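You operate a simulated robot arm through the tools that you are given. There is no shell and no other tool.

You run a simulated two-armed robot. Do the job below in one go: nothing can be reset, and whatever is moved stays where it is left.

## Task
Take the blue tea towel from the folding table and lay it out flat on the cupboard top.

The check looks at the end state, three seconds after you hand in, the way a careful person would. Anything else that was tipped, shoved, dropped, spilled or broken makes it a failure. Flat cloth is picked up by pressing the open fingertips on it (5 to 10 N) and closing them slowly along it; thin cloth reads only 2 to 8 mm in the jaws.

## Robot
Two 7-joint arms with two-finger parallel grippers on one trunk, on a base that drives. Base frame: it is fixed to the floor where the robot stands at the start and does not move with it; the origin is under the middle of the robot, x ahead of it, y to its left, z up; the surface under the hand at the start is at about z = 903. Readings come in mm, rad, newtons and seconds.
The left shoulder is at the start at [163, 171, 1108], the right one opposite. With the tool pointing down near the work surface each hand reaches from about 460 to 960 mm from the robot's upright axis, wherever it stands, measured 20 degrees to its own side. Places, roughly: cupboard top [100, 2100, 800]. Payload 4.4 kg a hand.
The tool frame of a hand sits at the grasp point between the pads (the TCP): z along the fingers, y along the line on which they close. The tips reach 23 mm beyond it. The gripper opens to 94 mm. The fingers are 38 mm wide and 10 mm thick; the gripper's body (54 by 96 mm) begins 39 mm behind the TCP.
Orientation is told as [roll, pitch, yaw] about the base's x, y, z axes, in that order, counted from this pose: with the fingers straight down and closing along the base's y, the tool's x points along the base's -x, its y along +y and its z along -z.

## Interface
- The arms move only by the tool jog_arm. It takes "left_moves", "right_moves" or both (then of equal length, played together; a hand with none holds still); each is one flat list of numbers, 7 for each row, row after row: the opening, from 0 (shut) to 1 (fully open), then the shift along the tool's x, y, z in cm, then the turn, a rotation vector about the tool's x, y, z in rad. In form: [grip, x, y, z, wx, wy, wz, grip, x, y, z, wx, wy, wz, ...]. A call has 1 to 20 rows; each row is the pose to reach, as a shift and turn from the pose commanded when the call began, along the tool's axes at that moment. Each row takes 0.2 s and may step no farther than 50 mm and 0.15 rad from the row before; otherwise, or with a gripper value out of range, the whole call is refused. A pose out of reach is approached as far as the arm can. The call stops where the force on the tool passes 40 N (or 10 N more than at its start, if that is more) or the arm is blocked; 0.2 s more then pass. The fingers move at their own pace (about 72 mm/s each) and stop on an object; they squeeze with about 42 N. The grip force told is the motor's: it shows also when the fingers shut on nothing. Time passes only in rows, and 0.2 s behind the last, so rows that repeat a pose let the fingers close. The reply holds the time, the measured pose of the TCP, the force on the tool along the base axes, the opening and the grip force, in the units named above and with some noise, with the torque about the TCP (base axes, N m) and any sound that the robot's microphone picked up.
- Cameras (640 x 400 px; columns grow to the right, rows downward): "scene" is now at [272.7, -35.9, 1252.9]; the picture's right is [-0.40, -0.92, 0.00], its down [-0.44, 0.19, -0.88] and it looks along [0.80, -0.35, -0.48] (base axes); focal length 214 px, centre (320, 200). "left" rides on the left gripper at [86, -16, -75] in its tool frame; the picture's right is [0.18, 0.98, 0.00], its down [-0.58, 0.11, -0.81] and it looks along [-0.79, 0.15, 0.59] (tool axes); focal length 243 px, centre (320, 200). "right" rides on the right gripper at [86, 16, -75] in its tool frame; the picture's right is [-0.18, 0.98, 0.00], its down [-0.58, -0.11, -0.81] and it looks along [-0.79, -0.15, 0.59] (tool axes); focal length 243 px, centre (320, 200). There is no depth. A picture from a camera that has moved, and an enlarged one, comes with that camera's place and axes in the base frame and with its lens. The place of the scene camera against the robot may be out by one fixed shift of up to 25 mm in any direction.
- capture(camera): a new picture of that camera. It takes no simulated time.
- raise_lower(by): slides the trunk up (or, below 0, down) by that many mm; the arms and the scene camera ride with it, the base frame stays. It gives what a move gives, with no picture.
- base_move(legs): drives the robot by 1 to 6 legs, each [ahead, left, turn to the left] in mm, mm and rad, along the robot's own axes; the way and the turn of a leg run together, so that a leg with both is an arc; at most 1500 mm and 3.142 rad a leg. The arms and the cameras ride along, it lands a little off, and it stops where it bumps. It gives what a move gives.
- pan_tilt(pan, tilt): turns the head with the scene camera to pan (to the left, within 1.396 rad either way) and tilt (down, from -0.506 to 1.204), counted from straight ahead of the robot. It gives what a move gives.
- zoom(camera, box): a new picture of the part [left, top, right, bottom] of that camera's present view, enlarged. It takes no simulated time.
- finish_job(): hands the job in; it is judged then, once.

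Places have to be worked out from the pictures, the camera data and where the tool is seen. Open the grippers and draw the arms clear of the work before you hand the job in, unless the task says otherwise.

The tools are called after "Emit:" as a command line: name --argument value ..., lists and objects as JSON in quotes. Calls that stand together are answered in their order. jog_arm: Moves the arms, as the interface text tells. Its arguments: {"type":"object","properties":{"left_moves":{"type":"array","items":{"type":"number"}},"right_moves":{"type":"array","items":{"type":"number"}}},"required":[]} The other tools are called the same way: raise_lower (by) slides the trunk up or down; base_move (legs) drives the base; pan_tilt (pan, tilt) turns the head that bears the scene camera; capture (camera) takes a picture; zoom (camera, box) takes an enlarged picture of a part of a camera's view; finish_job () hands the job in.

At the start:

```text
t: 0.0
left_tool_pos: [450.4, 88.1, 1092.1]
left_tcp_rot: [0.001, 0.0, 0.0]
left_force: [0.4, 0.5, 0.1]
left_torque: [-0.01, -0.01, -0.01]
left_gripper_width: 94.1
left_gripper_force: 0.1
right_tool_pos: [390.8, -328.9, 1139.7]
right_tcp_rot: [0.0, 0.001, 0.001]
right_force: [0.0, 0.2, 0.0]
right_torque: [0.04, -0.02, 0.03]
right_gripper_width: 93.9
right_gripper_force: 0.2
trunk travel left (down, up): [-125.0, 263.0]
robot x, y, heading: [0.9, -0.6, 0.0]
head pan, tilt: [-0.408, 0.504]
```

scene: 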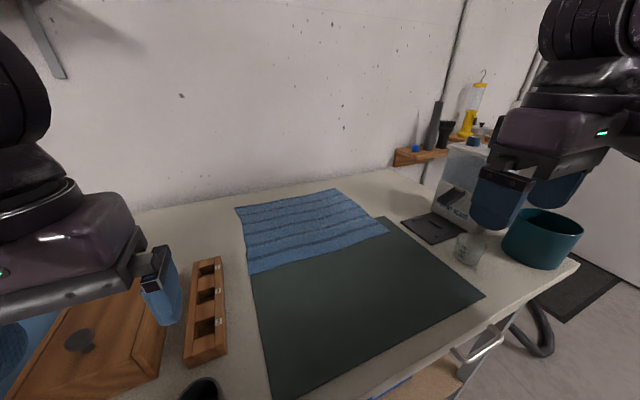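
right: 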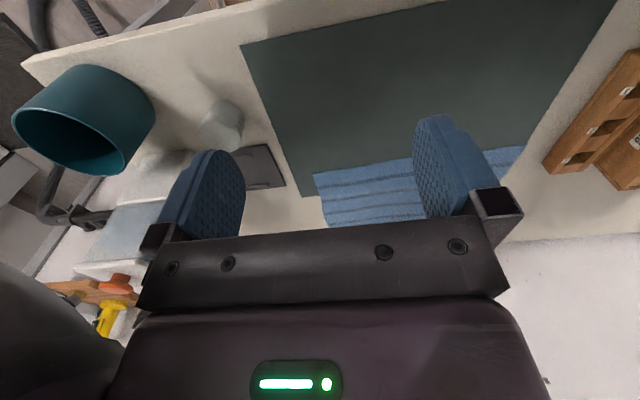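
left: 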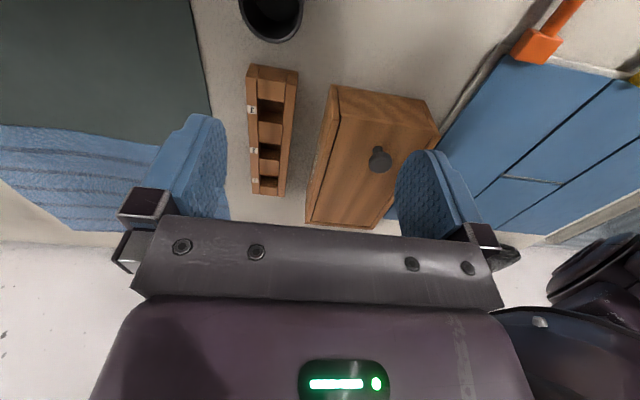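

I'll look closer at the towel first; from the picture I estimate it spans x 620–920, y −390 to −25 on the table.

Emit:
zoom --camera "scene" --box '[210, 170, 410, 295]'

Emit:
pan_tilt --pan 1.39 --tilt 0.4

Emit:
capture --camera "scene"

```text
3.20 times, centred on (310, 232) of scene
camera zoom: at [272.7, -35.9, 1252.9], right [-0.4, -0.92, 0.0], down [-0.44, 0.19, -0.88], along [0.8, -0.35, -0.48], focal length 686 px, centre (352, 96)
```

zoom: 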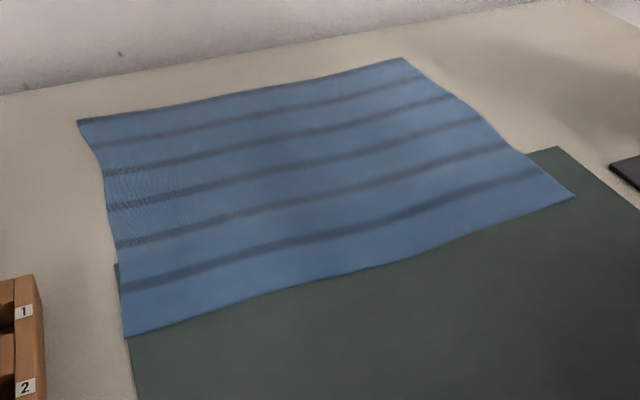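

```text
t: 1.8
left_tool_pos: [450.2, 88.9, 1092.4]
left_tcp_rot: [0.0, 0.0, 0.0]
left_force: [-0.2, 0.9, 0.6]
left_torque: [0.0, 0.01, 0.01]
left_gripper_width: 94.1
left_gripper_force: 0.1
right_tool_pos: [389.6, -328.1, 1138.2]
right_tcp_rot: [0.001, 0.0, 0.0]
right_force: [-0.6, -0.1, -0.2]
right_torque: [-0.02, -0.02, 0.03]
right_gripper_width: 93.8
right_gripper_force: 0.2
trunk travel left (down, up): [-125.0, 263.0]
robot x, y, heading: [-0.0, -2.7, -0.003]
head pan, tilt: [1.389, 0.4]
```

```text
taken
camera scene: at [206.1, 91.3, 1262.6], right [0.98, -0.18, 0.0], down [-0.07, -0.38, -0.92], along [0.17, 0.91, -0.39], focal length 214 px, centre (320, 200)
```

scene: 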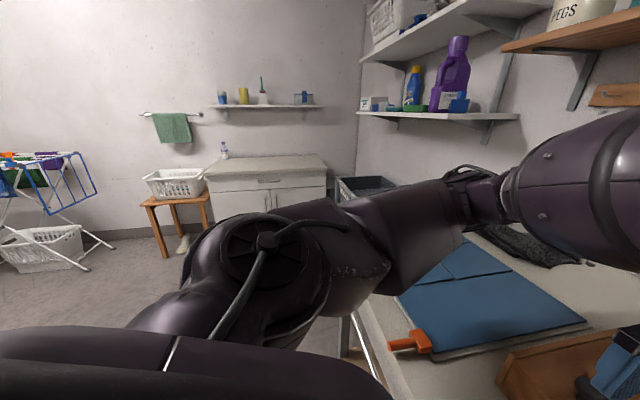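

The towel seems to be a single flat layer, with stripes running along y. Now I inspect the cupboard area ahead of the left side.

Emit:
zoom --camera "scene" --box '[130, 80, 400, 249]'

Emit:
pan_tilt --pan 1.39 --tilt 0.9

Emit:
capture --camera "scene"

Emit:
pan_tilt --pan -1.39 --tilt 0.6

Emit:
capture --camera "scene"

Emit:
pan_tilt --pan -0.1 --tilt 0.95

Emit:
capture --camera "scene"

```text
2.37 times, centred on (265, 164) of scene
camera zoom: at [206.1, 91.3, 1262.6], right [0.98, -0.18, 0.0], down [-0.07, -0.38, -0.92], along [0.17, 0.91, -0.39], focal length 508 px, centre (450, 284)
```

zoom: 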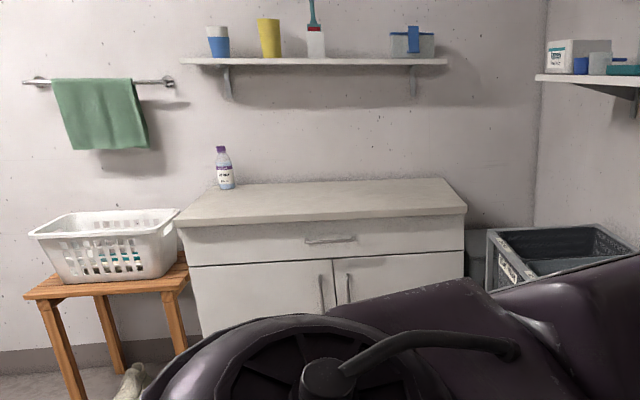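

```text
t: 2.7
left_tool_pos: [451.0, 88.3, 1093.8]
left_tcp_rot: [0.002, 0.0, 0.0]
left_force: [-0.3, 0.4, 0.0]
left_torque: [-0.04, 0.01, -0.01]
left_gripper_width: 94.0
left_gripper_force: 0.2
right_tool_pos: [390.5, -329.1, 1139.2]
right_tcp_rot: [-0.001, 0.001, 0.0]
right_force: [0.0, 0.0, -0.4]
right_torque: [-0.03, -0.02, 0.03]
right_gripper_width: 94.0
right_gripper_force: 0.0
trunk travel left (down, up): [-125.0, 263.0]
robot x, y, heading: [3.7, 0.5, 0.003]
head pan, tilt: [1.389, 0.901]
```

```text
taken
camera scene: at [202.9, 74.5, 1219.6], right [0.98, -0.18, 0.0], down [-0.14, -0.77, -0.62], along [0.11, 0.61, -0.78], focal length 214 px, centre (320, 200)
```

scene: 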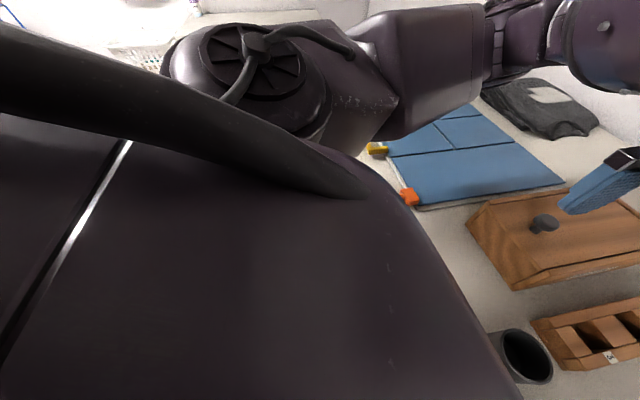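

```text
t: 5.2
left_tool_pos: [449.8, 89.0, 1091.8]
left_tcp_rot: [0.001, -0.001, -0.001]
left_force: [0.1, 0.5, 0.0]
left_torque: [-0.01, -0.01, -0.02]
left_gripper_width: 93.9
left_gripper_force: 0.0
right_tool_pos: [390.9, -327.8, 1138.5]
right_tcp_rot: [0.0, -0.001, 0.0]
right_force: [0.1, -0.9, 0.2]
right_torque: [-0.04, 0.0, -0.01]
right_gripper_width: 93.9
right_gripper_force: 0.0
trunk travel left (down, up): [-125.0, 263.0]
robot x, y, heading: [3.5, -1.5, -0.001]
head pan, tilt: [-1.389, 0.6]
```

```text
taken
camera scene: at [205.3, -86.7, 1244.3], right [-0.98, -0.18, 0.0], down [-0.1, 0.56, -0.83], along [0.15, -0.81, -0.56], focal length 214 px, centre (320, 200)
```

scene: 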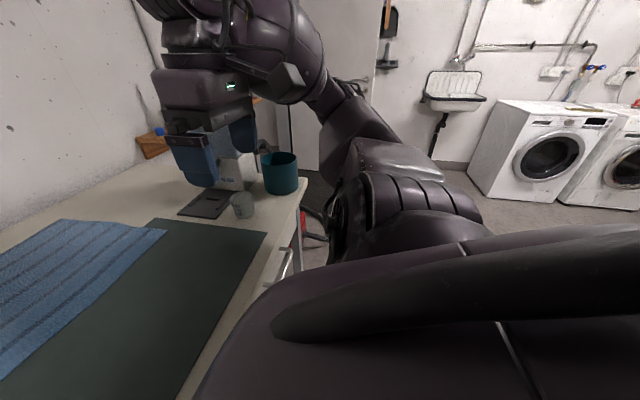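

```text
t: 6.6
left_tool_pos: [450.0, 89.2, 1092.4]
left_tcp_rot: [0.001, 0.001, -0.002]
left_force: [-0.3, -0.7, -0.7]
left_torque: [0.0, 0.02, 0.03]
left_gripper_width: 93.9
left_gripper_force: 0.1
right_tool_pos: [390.3, -327.9, 1140.1]
right_tcp_rot: [0.0, 0.0, 0.001]
right_force: [-0.3, 0.0, 0.6]
right_torque: [0.01, 0.0, -0.01]
right_gripper_width: 94.1
right_gripper_force: 0.1
trunk travel left (down, up): [-125.0, 263.0]
robot x, y, heading: [0.7, -0.3, 0.003]
head pan, tilt: [-0.099, 0.949]
```

```text
taken
camera scene: at [261.7, -7.1, 1215.9], right [-0.1, -0.99, 0.0], down [-0.81, 0.08, -0.58], along [0.58, -0.06, -0.81], focal length 214 px, centre (320, 200)
```

scene: 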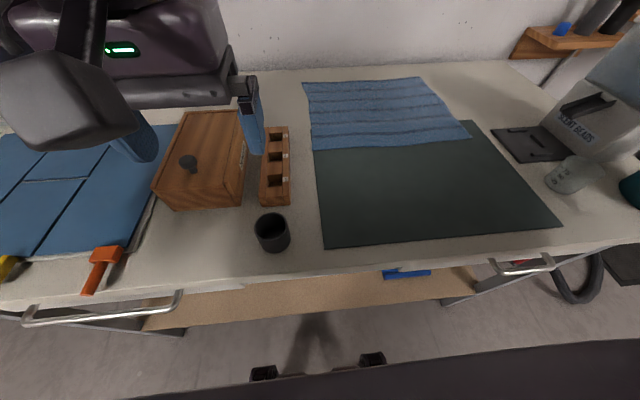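

The cupboard top looks to span x −370…590, y 1795…2400, with only a bottle at its back left. I'll move both open hands above the near two towel corners (about [645, −50] and [648, −368]) at a safe height.

Emit:
jog_arm --left_moves '[1, -3.25, -2.3, 0, 0, 0, 0, 1, -6.5, -4.6, 0, 0, 0, 0, 1, -9.75, -6.9, 0, 0, 0, 0, 1, -13, -9.2, 0, 0, 0, 0, 1, -16.25, -11.5, 0, 0, 0, 0, 1, -19.5, -13.8, 0, 0, 0, 0, 0.6, -19.5, -13.8, 3, 0, 0, 0, 0.4, -19.5, -13.8, 6, 0, 0, 0, 0.3, -19.5, -13.8, 9, 0, 0, 0]' --right_moves '[1, -4.3, -0.65, 0, 0, 0, 0, 1, -8.6, -1.3, 0, 0, 0, 0, 1, -12.9, -1.95, 0, 0, 0, 0, 1, -17.2, -2.6, 0, 0, 0, 0, 1, -21.5, -3.25, 0, 0, 0, 0, 1, -25.8, -3.9, 0, 0, 0, 0, 0.6, -25.8, -3.9, 4.6, 0, 0, 0, 0.4, -25.8, -3.9, 9.2, 0, 0, 0, 0.3, -25.8, -3.9, 13.7, 0, 0, 0]'

Emit:
capture --camera "left"

Emit:
capture --camera "right"

Emit:
capture --camera "scene"

```text
t: 8.6
left_tool_pos: [645.7, -50.1, 999.7]
left_tcp_rot: [0.001, 0.003, 0.0]
left_force: [1.1, 0.1, -0.7]
left_torque: [0.0, 0.03, 0.0]
left_gripper_width: 28.0
left_gripper_force: 0.0
right_tool_pos: [650.1, -366.9, 1001.3]
right_tcp_rot: [0.001, 0.001, 0.0]
right_force: [0.6, -0.4, 1.3]
right_torque: [-0.04, 0.03, 0.03]
right_gripper_width: 28.2
right_gripper_force: 0.1
trunk travel left (down, up): [-125.0, 263.0]
robot x, y, heading: [4.0, -0.1, -0.002]
head pan, tilt: [-0.099, 0.949]
```

```text
taken
camera left: at [559.1, -66.5, 1074.8], right [-0.18, 0.98, 0.0], down [0.58, 0.11, 0.81], along [0.79, 0.15, -0.59], focal length 243 px, centre (320, 200)
```

left: 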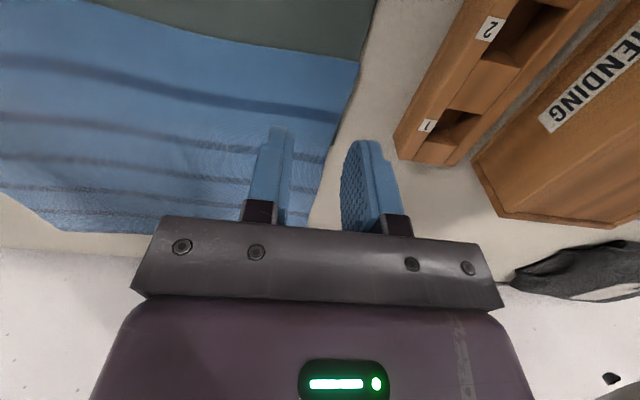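

```text
taken
camera right: at [563.6, -351.1, 1076.1], right [0.18, 0.98, 0.0], down [0.58, -0.11, 0.81], along [0.79, -0.15, -0.59], focal length 243 px, centre (320, 200)
```

right: 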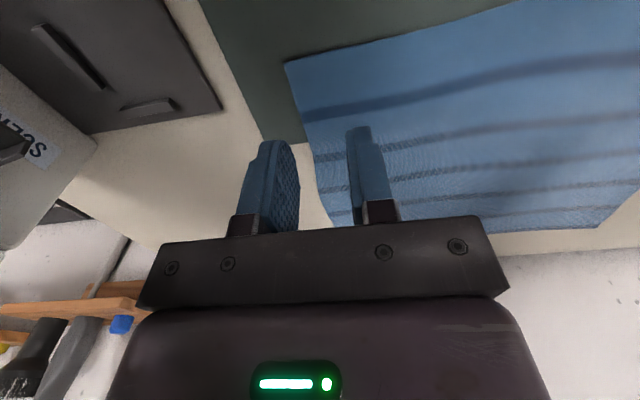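

```text
taken
camera scene: at [262.7, -7.3, 1215.5], right [-0.1, -1.0, 0.0], down [-0.81, 0.08, -0.58], along [0.58, -0.06, -0.81], focal length 214 px, centre (320, 200)
```

scene: 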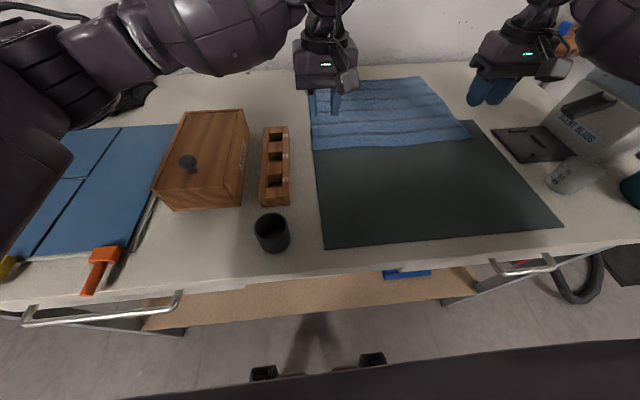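

From the wrist views the near corners are at about [630, −27] and [636, −390] with the near edge at x≈632. I'll adjust slightly inward and descend to just above the cloth.

Emit:
jog_arm --left_moves '[0.3, -0.25, -0.6, 2, 0, 0, 0, 0.3, -0.25, -0.6, 4, 0, 0, 0, 0.3, -0.25, -0.6, 5.5, 0, 0, 0, 0.3, -0.25, -0.6, 6.2, 0, 0, 0, 0.3, -0.25, -0.6, 6.2, 0, 0, 0]' --right_moves '[0.3, -0.2, 0.6, 2, 0, 0, 0, 0.3, -0.2, 0.6, 4, 0, 0, 0, 0.3, -0.2, 0.6, 5.6, 0, 0, 0, 0.3, -0.2, 0.6, 6.3, 0, 0, 0, 0.3, -0.2, 0.6, 6.3, 0, 0, 0]'

Emit:
capture --camera "left"

Emit:
capture --camera "right"

```text
t: 9.8
left_tool_pos: [647.5, -56.0, 940.4]
left_tcp_rot: [0.0, 0.0, 0.001]
left_force: [0.5, 0.8, 0.0]
left_torque: [-0.01, -0.02, 0.01]
left_gripper_width: 28.2
left_gripper_force: 0.1
right_tool_pos: [649.9, -361.2, 939.2]
right_tcp_rot: [0.002, 0.0, -0.001]
right_force: [-0.2, -0.5, -0.3]
right_torque: [-0.02, 0.0, -0.01]
right_gripper_width: 28.2
right_gripper_force: 0.1
trunk travel left (down, up): [-125.0, 263.0]
robot x, y, heading: [0.3, -4.7, 0.002]
head pan, tilt: [-0.099, 0.949]
```

```text
taken
camera left: at [560.7, -71.3, 1014.8], right [-0.18, 0.98, 0.0], down [0.58, 0.11, 0.81], along [0.79, 0.15, -0.59], focal length 243 px, centre (320, 200)
```

left: 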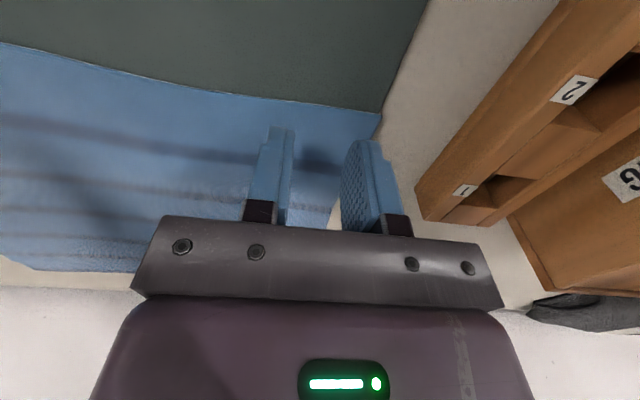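

```text
taken
camera right: at [563.9, -346.2, 1013.9], right [0.18, 0.98, 0.0], down [0.58, -0.11, 0.81], along [0.79, -0.15, -0.59], focal length 243 px, centre (320, 200)
```

right: 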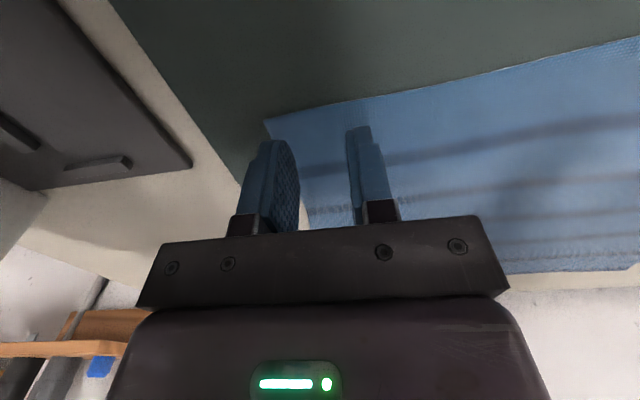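

Fingertips sit just inside both corners, about 8–10 mm above the cloth. I descend slowly and read the forces.

Emit:
jog_arm --left_moves '[0.3, 0, 0, 0.3, 0, 0, 0, 0.3, 0, 0, 0.6, 0, 0, 0, 0.3, 0, 0, 0.8, 0, 0, 0]' --right_moves '[0.3, 0, 0, 0.3, 0, 0, 0, 0.3, 0, 0, 0.6, 0, 0, 0, 0.3, 0, 0, 0.8, 0, 0, 0]'

```text
t: 10.6
left_tool_pos: [647.8, -54.6, 932.4]
left_tcp_rot: [0.001, 0.0, -0.001]
left_force: [0.9, -0.3, 0.0]
left_torque: [0.0, 0.0, -0.03]
left_gripper_width: 28.3
left_gripper_force: 0.1
right_tool_pos: [648.9, -361.4, 931.7]
right_tcp_rot: [0.0, 0.0, -0.002]
right_force: [1.1, -0.3, -0.2]
right_torque: [0.03, -0.01, -0.01]
right_gripper_width: 28.2
right_gripper_force: 0.0
trunk travel left (down, up): [-125.0, 263.0]
robot x, y, heading: [-2.1, 0.9, -0.002]
head pan, tilt: [-0.099, 0.949]
```

No contact yet, so I continue down by 2 mm.

Emit:
jog_arm --left_moves '[0.3, 0, 0, 0.1, 0, 0, 0, 0.3, 0, 0, 0.2, 0, 0, 0]' --right_moves '[0.3, 0, 0, 0.1, 0, 0, 0, 0.3, 0, 0, 0.2, 0, 0, 0]'

```text
t: 11.2
left_tool_pos: [647.6, -55.8, 930.1]
left_tcp_rot: [0.0, -0.001, 0.0]
left_force: [0.2, -0.7, -0.4]
left_torque: [0.01, -0.01, 0.01]
left_gripper_width: 28.0
left_gripper_force: 0.1
right_tool_pos: [650.6, -361.4, 929.1]
right_tcp_rot: [0.0, 0.0, 0.0]
right_force: [-0.3, -0.5, -0.4]
right_torque: [-0.01, 0.01, 0.05]
right_gripper_width: 28.3
right_gripper_force: 0.1
trunk travel left (down, up): [-125.0, 263.0]
robot x, y, heading: [3.9, -1.0, -0.0]
head pan, tilt: [-0.099, 0.949]
```

Still no force; another 2 mm down.

Emit:
jog_arm --left_moves '[0.3, 0, 0, 0.1, 0, 0, 0, 0.3, 0, 0, 0.2, 0, 0, 0]' --right_moves '[0.3, 0, 0, 0.1, 0, 0, 0, 0.3, 0, 0, 0.15, 0, 0, 0]'

```text
t: 11.8
left_tool_pos: [647.6, -56.2, 928.9]
left_tcp_rot: [-0.002, 0.001, -0.001]
left_force: [-0.7, 0.0, -0.2]
left_torque: [0.04, 0.02, 0.03]
left_gripper_width: 28.3
left_gripper_force: 0.1
right_tool_pos: [649.1, -359.6, 928.4]
right_tcp_rot: [0.0, 0.001, 0.0]
right_force: [-0.4, -0.3, 0.7]
right_torque: [-0.02, 0.03, 0.0]
right_gripper_width: 28.2
right_gripper_force: 0.1
trunk travel left (down, up): [-125.0, 263.0]
robot x, y, heading: [1.6, -2.7, 0.0]
head pan, tilt: [-0.099, 0.949]
```

Readings are still near zero; I keep going 1 mm at a time.

Emit:
jog_arm --left_moves '[0.3, 0, 0, 0.05, 0, 0, 0, 0.3, 0, 0, 0.1, 0, 0, 0]' --right_moves '[0.3, 0, 0, 0.05, 0, 0, 0, 0.3, 0, 0, 0.1, 0, 0, 0]'

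```text
t: 12.4
left_tool_pos: [648.2, -54.7, 928.3]
left_tcp_rot: [-0.003, 0.001, 0.0]
left_force: [-0.5, 0.2, 0.6]
left_torque: [0.0, 0.04, -0.01]
left_gripper_width: 28.1
left_gripper_force: 0.0
right_tool_pos: [649.1, -360.4, 927.6]
right_tcp_rot: [-0.001, 0.0, -0.001]
right_force: [-1.4, -1.2, 1.6]
right_torque: [-0.02, 0.03, 0.01]
right_gripper_width: 28.3
right_gripper_force: 0.0
trunk travel left (down, up): [-125.0, 263.0]
robot x, y, heading: [1.8, 0.0, 0.005]
head pan, tilt: [-0.099, 0.949]
```

Right hand begins to touch (1.6 N). One more small step each.

Emit:
jog_arm --left_moves '[0.3, 0, 0, 0.05, 0, 0, 0, 0.3, 0, 0, 0.1, 0, 0, 0]' --right_moves '[0.3, 0, 0, 0.05, 0, 0, 0, 0.3, 0, 0, 0.1, 0, 0, 0]'

```text
t: 13.0
left_tool_pos: [647.8, -56.0, 926.9]
left_tcp_rot: [0.0, -0.001, 0.001]
left_force: [1.0, -0.1, 1.3]
left_torque: [-0.03, -0.01, -0.01]
left_gripper_width: 27.9
left_gripper_force: 0.1
right_tool_pos: [649.7, -359.0, 927.0]
right_tcp_rot: [-0.002, -0.001, 0.001]
right_force: [-0.9, 0.2, 5.8]
right_torque: [-0.06, 0.03, -0.01]
right_gripper_width: 28.3
right_gripper_force: 0.0
trunk travel left (down, up): [-125.0, 263.0]
robot x, y, heading: [2.0, 3.9, -0.001]
head pan, tilt: [-0.099, 0.949]
```

Right hand presses 5.8 N, left 1.3 N; I bring the left down a bit further and the right a touch.

Emit:
jog_arm --left_moves '[0.3, 0, 0, 0.07, 0, 0, 0, 0.3, 0, 0, 0.13, 0, 0, 0]' --right_moves '[0.3, 0, 0, 0.02, 0, 0, 0, 0.3, 0, 0, 0.04, 0, 0, 0]'

```text
t: 13.6
left_tool_pos: [648.0, -54.5, 927.2]
left_tcp_rot: [-0.001, -0.004, -0.001]
left_force: [-0.4, 0.0, 10.3]
left_torque: [0.07, 0.02, 0.03]
left_gripper_width: 28.2
left_gripper_force: 0.0
right_tool_pos: [650.1, -360.8, 927.9]
right_tcp_rot: [0.0, -0.002, 0.001]
right_force: [3.5, -2.0, 7.3]
right_torque: [-0.09, -0.04, 0.04]
right_gripper_width: 28.6
right_gripper_force: 0.2
trunk travel left (down, up): [-125.0, 263.0]
robot x, y, heading: [0.8, -0.7, -0.005]
head pan, tilt: [-0.099, 0.949]
```

Left 10 N, right 7 N — good. Now I close both slowly along the cloth while holding the press.

Emit:
jog_arm --left_moves '[0.28, 0, 0, -0.02, 0, 0, 0, 0.26, 0, 0, -0.02, 0, 0, 0, 0.24, 0, 0, -0.02, 0, 0, 0, 0.22, 0, 0, -0.02, 0, 0, 0, 0.2, 0, 0, -0.02, 0, 0, 0, 0.18, 0, 0, -0.02, 0, 0, 0, 0.16, 0, 0, -0.02, 0, 0, 0, 0.14, 0, 0, -0.02, 0, 0, 0, 0.12, 0, 0, -0.02, 0, 0, 0, 0.1, 0, 0, -0.02, 0, 0, 0, 0.08, 0, 0, -0.02, 0, 0, 0, 0.06, 0, 0, -0.02, 0, 0, 0, 0.04, 0, 0, -0.02, 0, 0, 0, 0.02, 0, 0, -0.02, 0, 0, 0, 0, 0, 0, -0.02, 0, 0, 0, 0, 0, 0, -0.02, 0, 0, 0, 0, 0, 0, -0.02, 0, 0, 0]' --right_moves '[0.28, 0, 0, 0, 0, 0, 0, 0.26, 0, 0, 0, 0, 0, 0, 0.24, 0, 0, 0, 0, 0, 0, 0.22, 0, 0, 0, 0, 0, 0, 0.2, 0, 0, 0, 0, 0, 0, 0.18, 0, 0, 0, 0, 0, 0, 0.16, 0, 0, 0, 0, 0, 0, 0.14, 0, 0, 0, 0, 0, 0, 0.12, 0, 0, 0, 0, 0, 0, 0.1, 0, 0, 0, 0, 0, 0, 0.08, 0, 0, 0, 0, 0, 0, 0.06, 0, 0, 0, 0, 0, 0, 0.04, 0, 0, 0, 0, 0, 0, 0.02, 0, 0, 0, 0, 0, 0, 0, 0, 0, 0, 0, 0, 0, 0, 0, 0, 0, 0, 0, 0, 0, 0, 0, 0, 0, 0, 0]'

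Emit:
capture --camera "left"

Emit:
capture --camera "right"

Emit:
capture --camera "scene"

```text
t: 17.2
left_tool_pos: [646.7, -54.8, 926.7]
left_tcp_rot: [-0.004, -0.003, 0.0]
left_force: [3.6, -13.2, 24.6]
left_torque: [-0.24, 0.01, 0.02]
left_gripper_width: 1.9
left_gripper_force: 42.2
right_tool_pos: [648.2, -360.7, 926.6]
right_tcp_rot: [0.0, -0.001, 0.001]
right_force: [0.5, 14.8, 4.6]
right_torque: [0.38, -0.02, 0.04]
right_gripper_width: 2.0
right_gripper_force: 42.6
trunk travel left (down, up): [-125.0, 263.0]
robot x, y, heading: [1.0, -0.9, 0.003]
head pan, tilt: [-0.099, 0.949]
```

```text
taken
camera left: at [560.2, -70.4, 1001.4], right [-0.18, 0.98, 0.0], down [0.58, 0.11, 0.81], along [0.79, 0.15, -0.59], focal length 243 px, centre (320, 200)
```

left: 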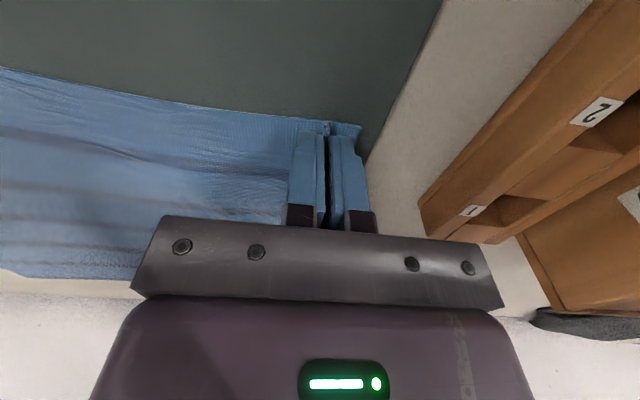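

```text
taken
camera right: at [562.5, -344.2, 1002.4], right [0.18, 0.98, 0.0], down [0.58, -0.11, 0.81], along [0.79, -0.15, -0.59], focal length 243 px, centre (320, 200)
```

right: 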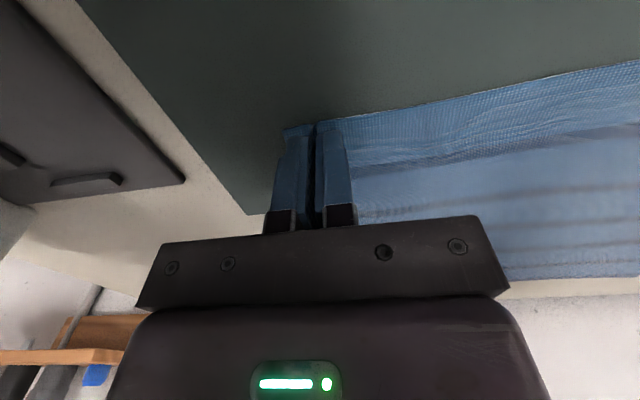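

```text
taken
camera scene: at [259.7, -6.3, 1216.6], right [-0.1, -1.0, 0.0], down [-0.81, 0.08, -0.58], along [0.58, -0.06, -0.81], focal length 214 px, centre (320, 200)
```

scene: 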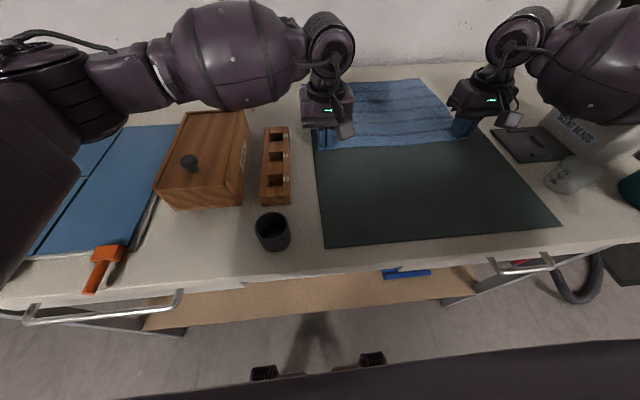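

Both jaws read about 2 mm with a pull of ±14 N between them, so the cloth is held and stretched between the hands. I ease the hands together by a few mm and lift slowly by 6 cm to test.

Emit:
jog_arm --left_moves '[0, 0, -0.2, -0.5, 0, 0, 0, 0, 0, -0.3, -1.5, 0, 0, 0, 0, 0, -0.4, -2.5, 0, 0, 0, 0, 0, -0.4, -3.5, 0, 0, 0, 0, 0, -0.4, -4.5, 0, 0, 0, 0, 0, -0.4, -6, 0, 0, 0]' --right_moves '[0, 0, 0.2, -0.5, 0, 0, 0, 0, 0, 0.3, -1.5, 0, 0, 0, 0, 0, 0.4, -2.5, 0, 0, 0, 0, 0, 0.4, -3.5, 0, 0, 0, 0, 0, 0.4, -4.5, 0, 0, 0, 0, 0, 0.4, -6, 0, 0, 0]'

Emit:
capture --camera "left"

Emit:
capture --camera "right"

Emit:
capture --camera "scene"

```text
t: 18.6
left_tool_pos: [649.1, -60.4, 986.0]
left_tcp_rot: [0.0, 0.002, -0.001]
left_force: [0.2, -4.4, 0.5]
left_torque: [-0.09, -0.04, -0.04]
left_gripper_width: 1.7
left_gripper_force: 41.9
right_tool_pos: [648.9, -356.4, 986.6]
right_tcp_rot: [0.001, 0.0, 0.0]
right_force: [-1.1, 3.7, 0.5]
right_torque: [0.09, -0.07, 0.04]
right_gripper_width: 1.8
right_gripper_force: 41.7
trunk travel left (down, up): [-125.0, 263.0]
robot x, y, heading: [-3.1, 0.3, 0.001]
head pan, tilt: [-0.099, 0.949]
```

```text
taken
camera left: at [561.6, -74.8, 1060.5], right [-0.18, 0.98, 0.0], down [0.58, 0.11, 0.81], along [0.79, 0.15, -0.59], focal length 243 px, centre (320, 200)
```

left: 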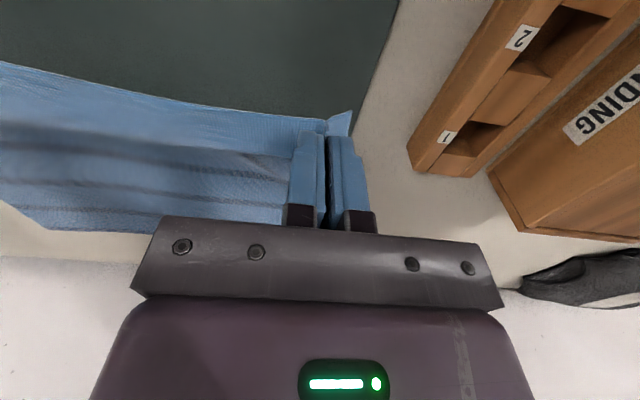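

```text
taken
camera right: at [563.4, -340.6, 1061.2], right [0.18, 0.98, 0.0], down [0.58, -0.11, 0.81], along [0.79, -0.15, -0.59], focal length 243 px, centre (320, 200)
```

right: 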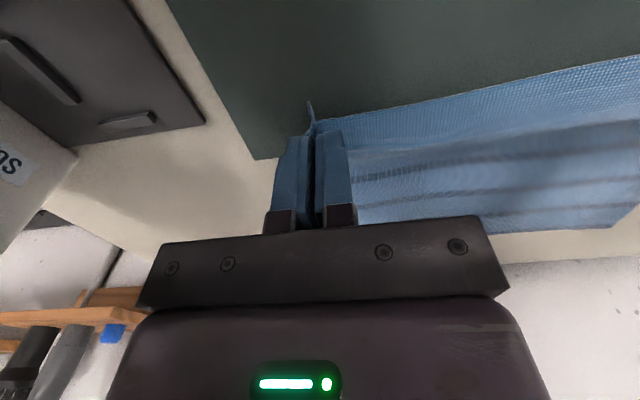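

```text
taken
camera scene: at [261.0, -6.9, 1216.2], right [-0.1, -1.0, 0.0], down [-0.81, 0.08, -0.58], along [0.58, -0.06, -0.81], focal length 214 px, centre (320, 200)
```

scene: 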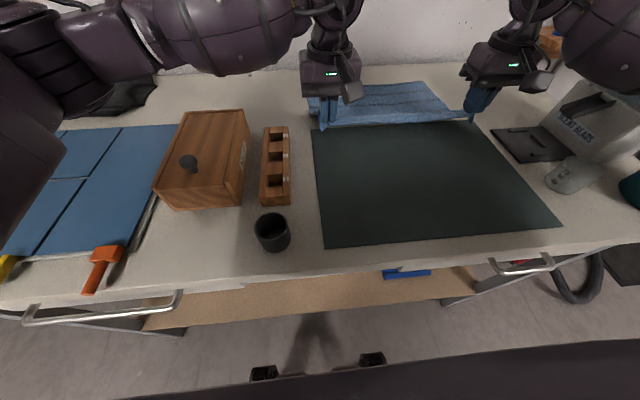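

The towel is lifting with both corners held. I continue upward and forward so the far edge peels off rather than drags.

Emit:
jog_arm --left_moves '[0, -1.5, 0, -2.5, 0, 0, 0, 0, -3, 0, -5, 0, 0, 0, 0, -4.5, 0, -7.5, 0, 0, 0, 0, -6, 0, -10, 0, 0, 0, 0, -7.5, 0, -12.5, 0, 0, 0, 0, -9, 0, -15, 0, 0, 0, 0, -10, 0, -17.5, 0, 0, 0, 0, -10.5, 0, -20, 0, 0, 0, 0, -10.5, 0, -22.5, 0, 0, 0, 0, -10.5, 0, -25, 0, 0, 0]' --right_moves '[0, -1.5, 0, -2.5, 0, 0, 0, 0, -3, 0, -5, 0, 0, 0, 0, -4.5, 0, -7.5, 0, 0, 0, 0, -6, 0, -10, 0, 0, 0, 0, -7.5, 0, -12.5, 0, 0, 0, 0, -9, 0, -15, 0, 0, 0, 0, -10, 0, -17.5, 0, 0, 0, 0, -10.5, 0, -20, 0, 0, 0, 0, -10.5, 0, -22.5, 0, 0, 0, 0, -10.5, 0, -25, 0, 0, 0]'

Emit:
pan_tilt --pan -0.25 --tilt 0.5

Emit:
capture --camera "scene"

Emit:
capture --camera "right"

```text
t: 20.8
left_tool_pos: [751.5, -59.9, 1237.6]
left_tcp_rot: [-0.001, -0.001, 0.001]
left_force: [0.1, -3.9, 1.0]
left_torque: [-0.14, -0.02, 0.01]
left_gripper_width: 1.7
left_gripper_force: 42.2
right_tool_pos: [753.8, -357.3, 1239.1]
right_tcp_rot: [0.0, -0.001, -0.001]
right_force: [-0.3, 3.8, 0.3]
right_torque: [0.06, -0.01, 0.04]
right_gripper_width: 1.5
right_gripper_force: 41.7
trunk travel left (down, up): [-125.0, 263.0]
robot x, y, heading: [0.4, -1.2, 0.001]
head pan, tilt: [-0.099, 0.949]
```

```text
t: 21.7
left_tool_pos: [752.8, -58.5, 1234.9]
left_tcp_rot: [-0.001, -0.001, -0.001]
left_force: [0.0, -3.9, -0.6]
left_torque: [-0.1, 0.01, 0.0]
left_gripper_width: 2.1
left_gripper_force: 42.1
right_tool_pos: [755.6, -356.1, 1237.3]
right_tcp_rot: [0.001, 0.0, 0.001]
right_force: [0.0, 3.5, -0.4]
right_torque: [0.1, -0.01, 0.01]
right_gripper_width: 2.0
right_gripper_force: 42.5
trunk travel left (down, up): [-125.0, 263.0]
robot x, y, heading: [0.9, -2.3, 0.0]
head pan, tilt: [-0.25, 0.499]
```

```text
taken
camera scene: at [277.5, -22.2, 1253.3], right [-0.25, -0.97, 0.0], down [-0.46, 0.12, -0.88], along [0.85, -0.22, -0.48], focal length 214 px, centre (320, 200)
```

scene: 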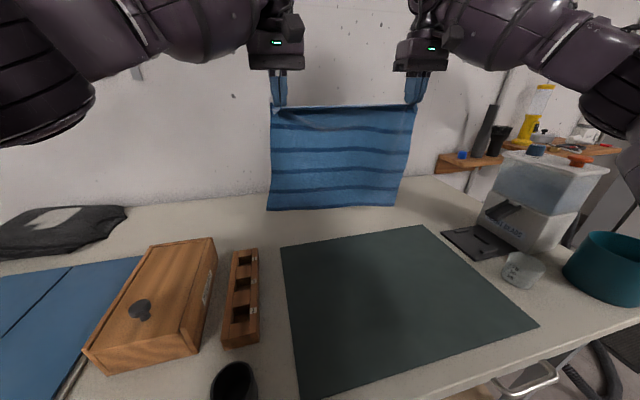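

```text
taken
camera right: at [669.5, -341.2, 1310.6], right [0.18, 0.98, 0.0], down [0.58, -0.11, 0.81], along [0.79, -0.15, -0.59], focal length 243 px, centre (320, 200)
```

right: 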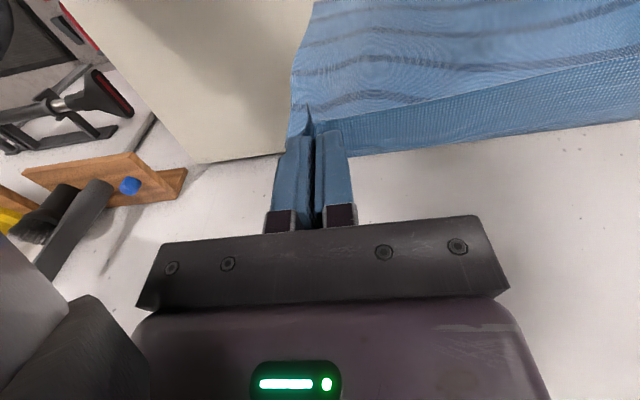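

The towel hangs cleanly from both hands with its lower edge at about z 955. I back the robot away from the table.

Emit:
base_move --legs '[[-500, 0, 0]]'

Emit:
capture --camera "scene"

```text
t: 24.7
left_tool_pos: [246.5, -54.6, 1235.0]
left_tcp_rot: [-0.001, -0.001, 0.011]
left_force: [0.1, -3.3, 0.7]
left_torque: [-0.09, 0.01, 0.01]
left_gripper_width: 2.3
left_gripper_force: 41.4
right_tool_pos: [252.6, -351.4, 1234.8]
right_tcp_rot: [0.0, 0.003, 0.012]
right_force: [0.1, 4.1, -0.6]
right_torque: [0.07, 0.01, 0.03]
right_gripper_width: 1.6
right_gripper_force: 41.9
trunk travel left (down, up): [-125.0, 263.0]
robot x, y, heading: [-508.4, -0.6, 0.007]
head pan, tilt: [-0.25, 0.499]
```

```text
taken
camera scene: at [-229.2, -21.9, 1253.2], right [-0.24, -0.97, 0.0], down [-0.47, 0.11, -0.88], along [0.85, -0.21, -0.48], focal length 214 px, centre (320, 200)
```

scene: 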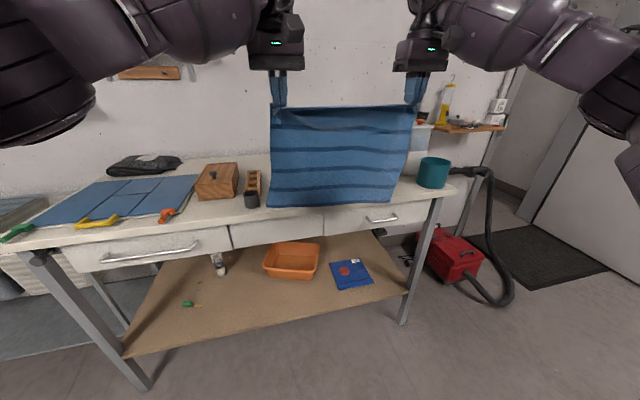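

No bump. I now recentre both hands in front of the robot (shift 20 cm left, 13 cm nearer), keeping their spacing.

Emit:
jog_arm --left_moves '[0, 1.6, 2.5, 0, 0, 0, 0, 0, 3.2, 5, 0, 0, 0, 0, 0, 4.8, 7.6, 0, 0, 0, 0, 0, 6.4, 10.2, 0, 0, 0, 0, 0, 8, 12.8, 0, 0, 0, 0, 0, 9.6, 15.4, 0, 0, 0, 0, 0, 11.2, 18, 0, 0, 0, 0, 0, 12.8, 20.3, 0, 0, 0, 0]' --right_moves '[0, 1.6, 2.5, 0, 0, 0, 0, 0, 3.2, 5, 0, 0, 0, 0, 0, 4.8, 7.6, 0, 0, 0, 0, 0, 6.4, 10.2, 0, 0, 0, 0, 0, 8, 12.8, 0, 0, 0, 0, 0, 9.6, 15.4, 0, 0, 0, 0, 0, 11.2, 18, 0, 0, 0, 0, 0, 12.8, 20.3, 0, 0, 0, 0]'

Emit:
pan_tilt --pan 1.39 --tilt 0.5

Emit:
capture --camera "scene"

```text
t: 26.5
left_tool_pos: [114.7, 149.3, 1238.1]
left_tcp_rot: [-0.002, -0.001, 0.012]
left_force: [0.6, -3.7, -0.6]
left_torque: [-0.08, -0.01, 0.01]
left_gripper_width: 2.0
left_gripper_force: 41.6
right_tool_pos: [120.1, -147.6, 1235.8]
right_tcp_rot: [0.0, -0.002, 0.012]
right_force: [-0.3, 2.5, -0.4]
right_torque: [0.08, -0.01, 0.01]
right_gripper_width: 1.8
right_gripper_force: 42.0
trunk travel left (down, up): [-125.0, 263.0]
robot x, y, heading: [-506.5, -4.4, 0.013]
head pan, tilt: [-0.25, 0.499]
```

```text
t: 28.2
left_tool_pos: [117.2, 147.5, 1236.8]
left_tcp_rot: [0.0, -0.001, 0.009]
left_force: [0.0, -2.6, -0.3]
left_torque: [-0.06, 0.0, 0.04]
left_gripper_width: 2.0
left_gripper_force: 41.6
right_tool_pos: [120.2, -148.3, 1234.3]
right_tcp_rot: [0.0, 0.001, 0.011]
right_force: [0.7, 2.9, 0.4]
right_torque: [0.06, 0.02, 0.02]
right_gripper_width: 1.9
right_gripper_force: 41.9
trunk travel left (down, up): [-125.0, 263.0]
robot x, y, heading: [-506.1, -1.0, 0.01]
head pan, tilt: [1.389, 0.499]
```

```text
taken
camera scene: at [-302.2, 89.3, 1253.4], right [0.99, -0.17, 0.0], down [-0.08, -0.47, -0.88], along [0.15, 0.87, -0.48], focal length 214 px, centre (320, 200)
```

scene: 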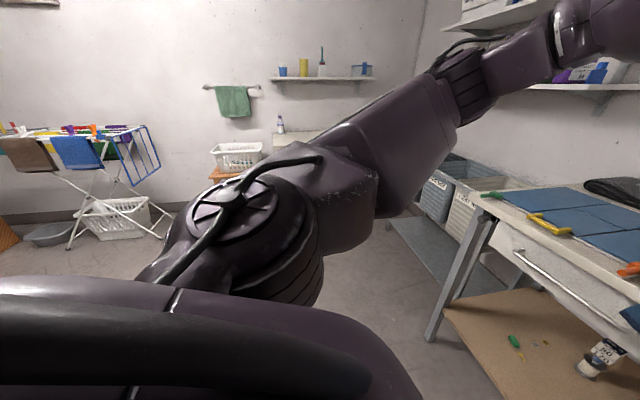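

The floor to the left is clear. I turn the robot left by 90° to face the cupboard and look again.

Emit:
base_move --legs '[[0, 0, 1.56]]'

Emit:
pan_tilt --pan -0.3 --tilt 0.4

Emit:
capture --camera "scene"

```text
t: 32.4
left_tool_pos: [-657.5, 620.5, 1235.2]
left_tcp_rot: [0.0, 0.0, 1.583]
left_force: [3.7, 0.4, -0.8]
left_torque: [0.04, -0.1, -0.03]
left_gripper_width: 2.0
left_gripper_force: 42.0
right_tool_pos: [-363.3, 626.5, 1235.7]
right_tcp_rot: [0.0, -0.001, 1.584]
right_force: [-3.6, -0.2, -0.2]
right_torque: [-0.01, 0.08, -0.02]
right_gripper_width: 1.8
right_gripper_force: 42.1
trunk travel left (down, up): [-125.0, 263.0]
robot x, y, heading: [-508.4, -4.8, 1.586]
head pan, tilt: [1.389, 0.499]
```

```text
t: 34.2
left_tool_pos: [-658.4, 621.3, 1236.7]
left_tcp_rot: [-0.001, 0.0, 1.583]
left_force: [3.8, -1.3, 0.6]
left_torque: [-0.01, -0.08, -0.07]
left_gripper_width: 2.1
left_gripper_force: 42.0
right_tool_pos: [-362.7, 625.8, 1235.8]
right_tcp_rot: [0.0, 0.001, 1.584]
right_force: [-2.9, -0.2, -0.7]
right_torque: [-0.01, 0.1, -0.05]
right_gripper_width: 1.8
right_gripper_force: 41.7
trunk travel left (down, up): [-125.0, 263.0]
robot x, y, heading: [-509.4, -5.3, 1.585]
head pan, tilt: [-0.3, 0.4]
```

```text
taken
camera scene: at [-497.8, 290.2, 1262.6], right [0.96, -0.28, 0.0], down [-0.11, -0.37, -0.92], along [0.26, 0.88, -0.39], focal length 214 px, centre (320, 200)
```

scene: 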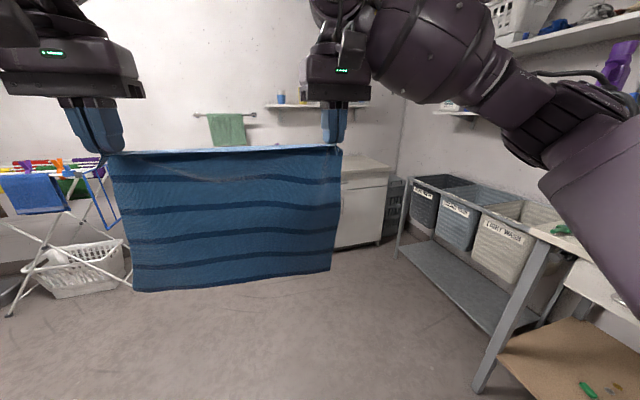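

A laundry-bin stand is off to the right (x≥690), leaving a clear lane. I drive ahead 1050 mm, then 570 mm to the right, stopping short of the cupboard.

Emit:
base_move --legs '[[1050, 0, -0.014], [0, -570, 0]]'

Emit:
capture --camera "scene"

```text
t: 44.6
left_tool_pos: [-67.6, 1660.3, 1236.1]
left_tcp_rot: [0.0, 0.0, 1.54]
left_force: [3.7, 0.0, -0.3]
left_torque: [0.01, -0.06, -0.05]
left_gripper_width: 1.9
left_gripper_force: 42.1
right_tool_pos: [228.0, 1653.5, 1235.0]
right_tcp_rot: [-0.001, 0.001, 1.542]
right_force: [-3.4, 0.3, 0.1]
right_torque: [0.01, 0.07, -0.05]
right_gripper_width: 1.9
right_gripper_force: 42.3
trunk travel left (down, up): [-125.0, 263.0]
robot x, y, heading: [58.7, 1034.5, 1.544]
head pan, tilt: [-0.3, 0.4]
```

```text
taken
camera scene: at [79.1, 1323.0, 1262.6], right [0.95, -0.32, 0.0], down [-0.13, -0.37, -0.92], along [0.3, 0.87, -0.39], focal length 214 px, centre (320, 200)
```

scene: 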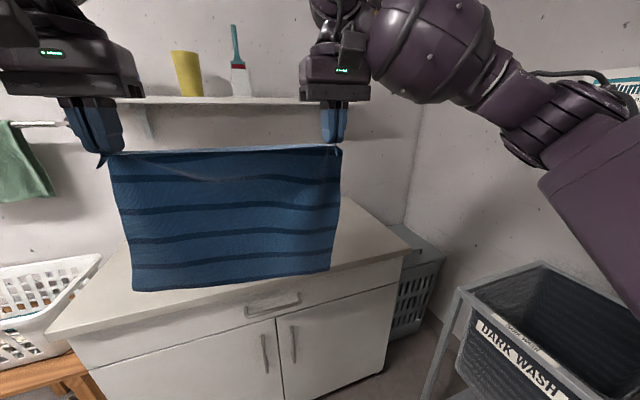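

The towel is in front of the cupboard; front edge appears at y≈1808. Before approaching I want to measure the shelf above, so I look at it and the top.

Emit:
pan_tilt --pan 0.0 --tilt -0.1

Emit:
capture --camera "scene"

Emit:
capture --camera "left"

Emit:
capture --camera "right"

```text
t: 45.5
left_tool_pos: [-67.4, 1659.8, 1235.9]
left_tcp_rot: [0.0, 0.0, 1.541]
left_force: [3.2, 0.6, 1.2]
left_torque: [-0.02, -0.06, -0.06]
left_gripper_width: 1.8
left_gripper_force: 42.6
right_tool_pos: [227.8, 1653.5, 1235.0]
right_tcp_rot: [0.001, 0.0, 1.544]
right_force: [-2.0, -0.7, -0.2]
right_torque: [-0.01, 0.08, -0.04]
right_gripper_width: 1.6
right_gripper_force: 42.4
trunk travel left (down, up): [-125.0, 263.0]
robot x, y, heading: [56.9, 1035.4, 1.539]
head pan, tilt: [0.0, -0.099]
```

```text
taken
camera scene: at [51.6, 1322.4, 1308.3], right [1.0, -0.03, 0.0], down [0.0, 0.1, -1.0], along [0.03, 0.99, 0.1], focal length 214 px, centre (320, 200)
```

scene: 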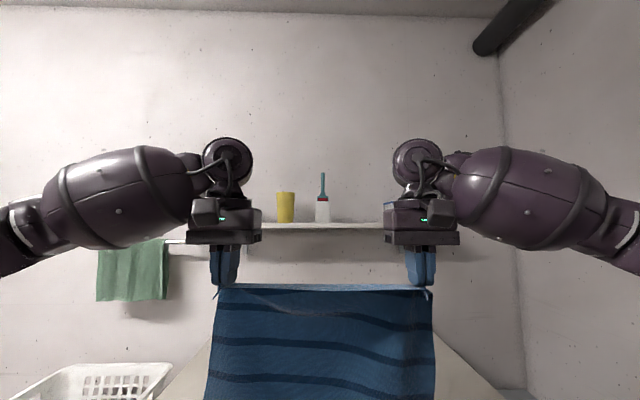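

```text
taken
camera left: at [-54.0, 1574.2, 1310.6], right [-0.99, -0.16, 0.0], down [-0.09, 0.58, 0.81], along [-0.12, 0.8, -0.59], focal length 243 px, centre (320, 200)
```

left: 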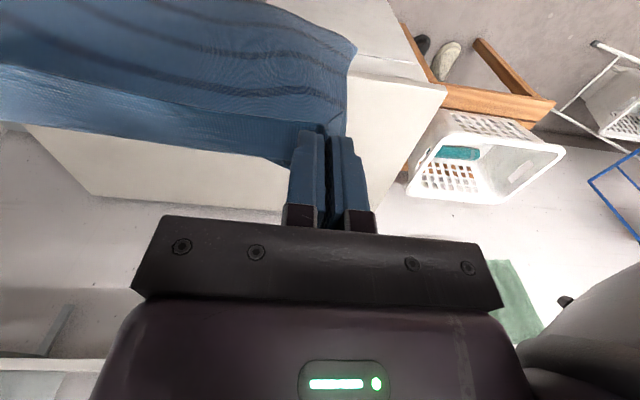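

```text
taken
camera right: at [210.4, 1566.6, 1309.9], right [-0.98, 0.21, 0.0], down [0.13, 0.58, 0.81], along [0.17, 0.79, -0.59], focal length 243 px, centre (320, 200)
```

right: 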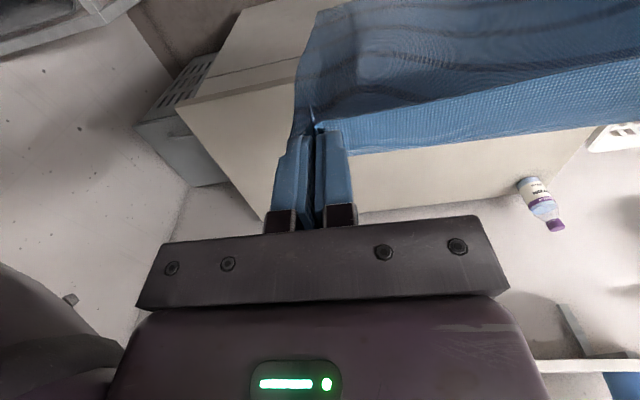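

The shelf is at z≈1285 above the cupboard. I drive 300 mm closer, which keeps the hands well in front of the shelf, then measure again with parallax.

Emit:
base_move --legs '[[300, 0, 0.03]]'

Emit:
capture --camera "scene"

Emit:
capture --camera "left"

Emit:
capture --camera "right"

```text
t: 47.6
left_tool_pos: [-76.5, 1958.6, 1236.7]
left_tcp_rot: [0.0, -0.001, 1.565]
left_force: [2.7, 0.5, 0.5]
left_torque: [-0.02, -0.03, -0.05]
left_gripper_width: 1.8
left_gripper_force: 42.0
right_tool_pos: [219.6, 1958.1, 1235.5]
right_tcp_rot: [-0.002, 0.001, 1.566]
right_force: [-2.5, 0.0, 0.0]
right_torque: [0.0, 0.07, -0.01]
right_gripper_width: 1.9
right_gripper_force: 41.5
trunk travel left (down, up): [-125.0, 263.0]
robot x, y, heading: [57.8, 1329.9, 1.563]
head pan, tilt: [0.0, -0.099]
```

```text
taken
camera scene: at [50.2, 1623.5, 1308.5], right [1.0, -0.01, 0.0], down [0.0, 0.1, -1.0], along [0.01, 0.99, 0.1], focal length 214 px, centre (320, 200)
```

scene: 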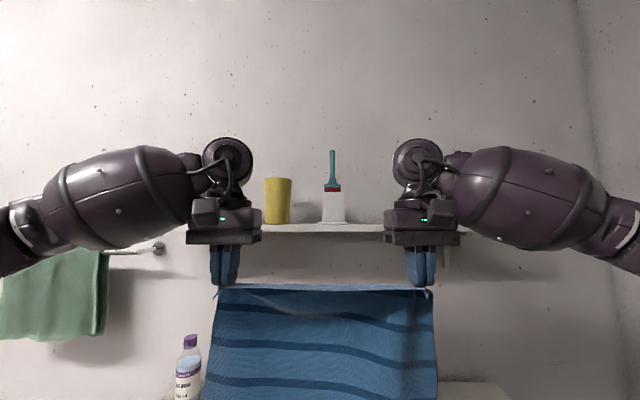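

```text
taken
camera left: at [-61.1, 1872.5, 1311.0], right [-0.98, -0.18, 0.0], down [-0.11, 0.58, 0.81], along [-0.14, 0.79, -0.59], focal length 243 px, centre (320, 200)
```

left: 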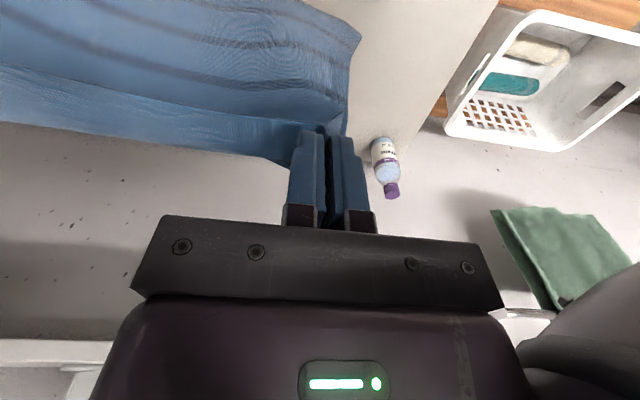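

```text
taken
camera right: at [203.4, 1870.9, 1310.4], right [-0.98, 0.19, 0.0], down [0.11, 0.58, 0.81], along [0.15, 0.79, -0.59], focal length 243 px, centre (320, 200)
```

right: 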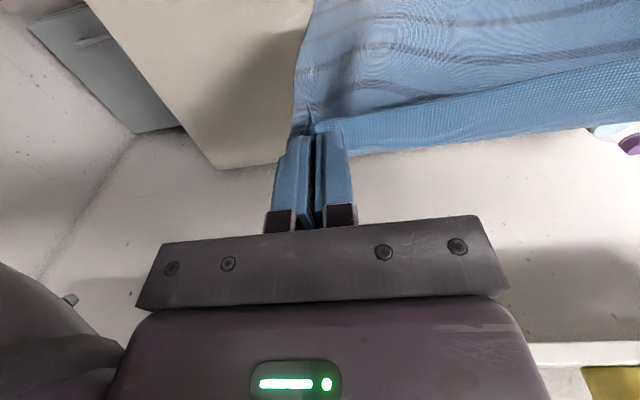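

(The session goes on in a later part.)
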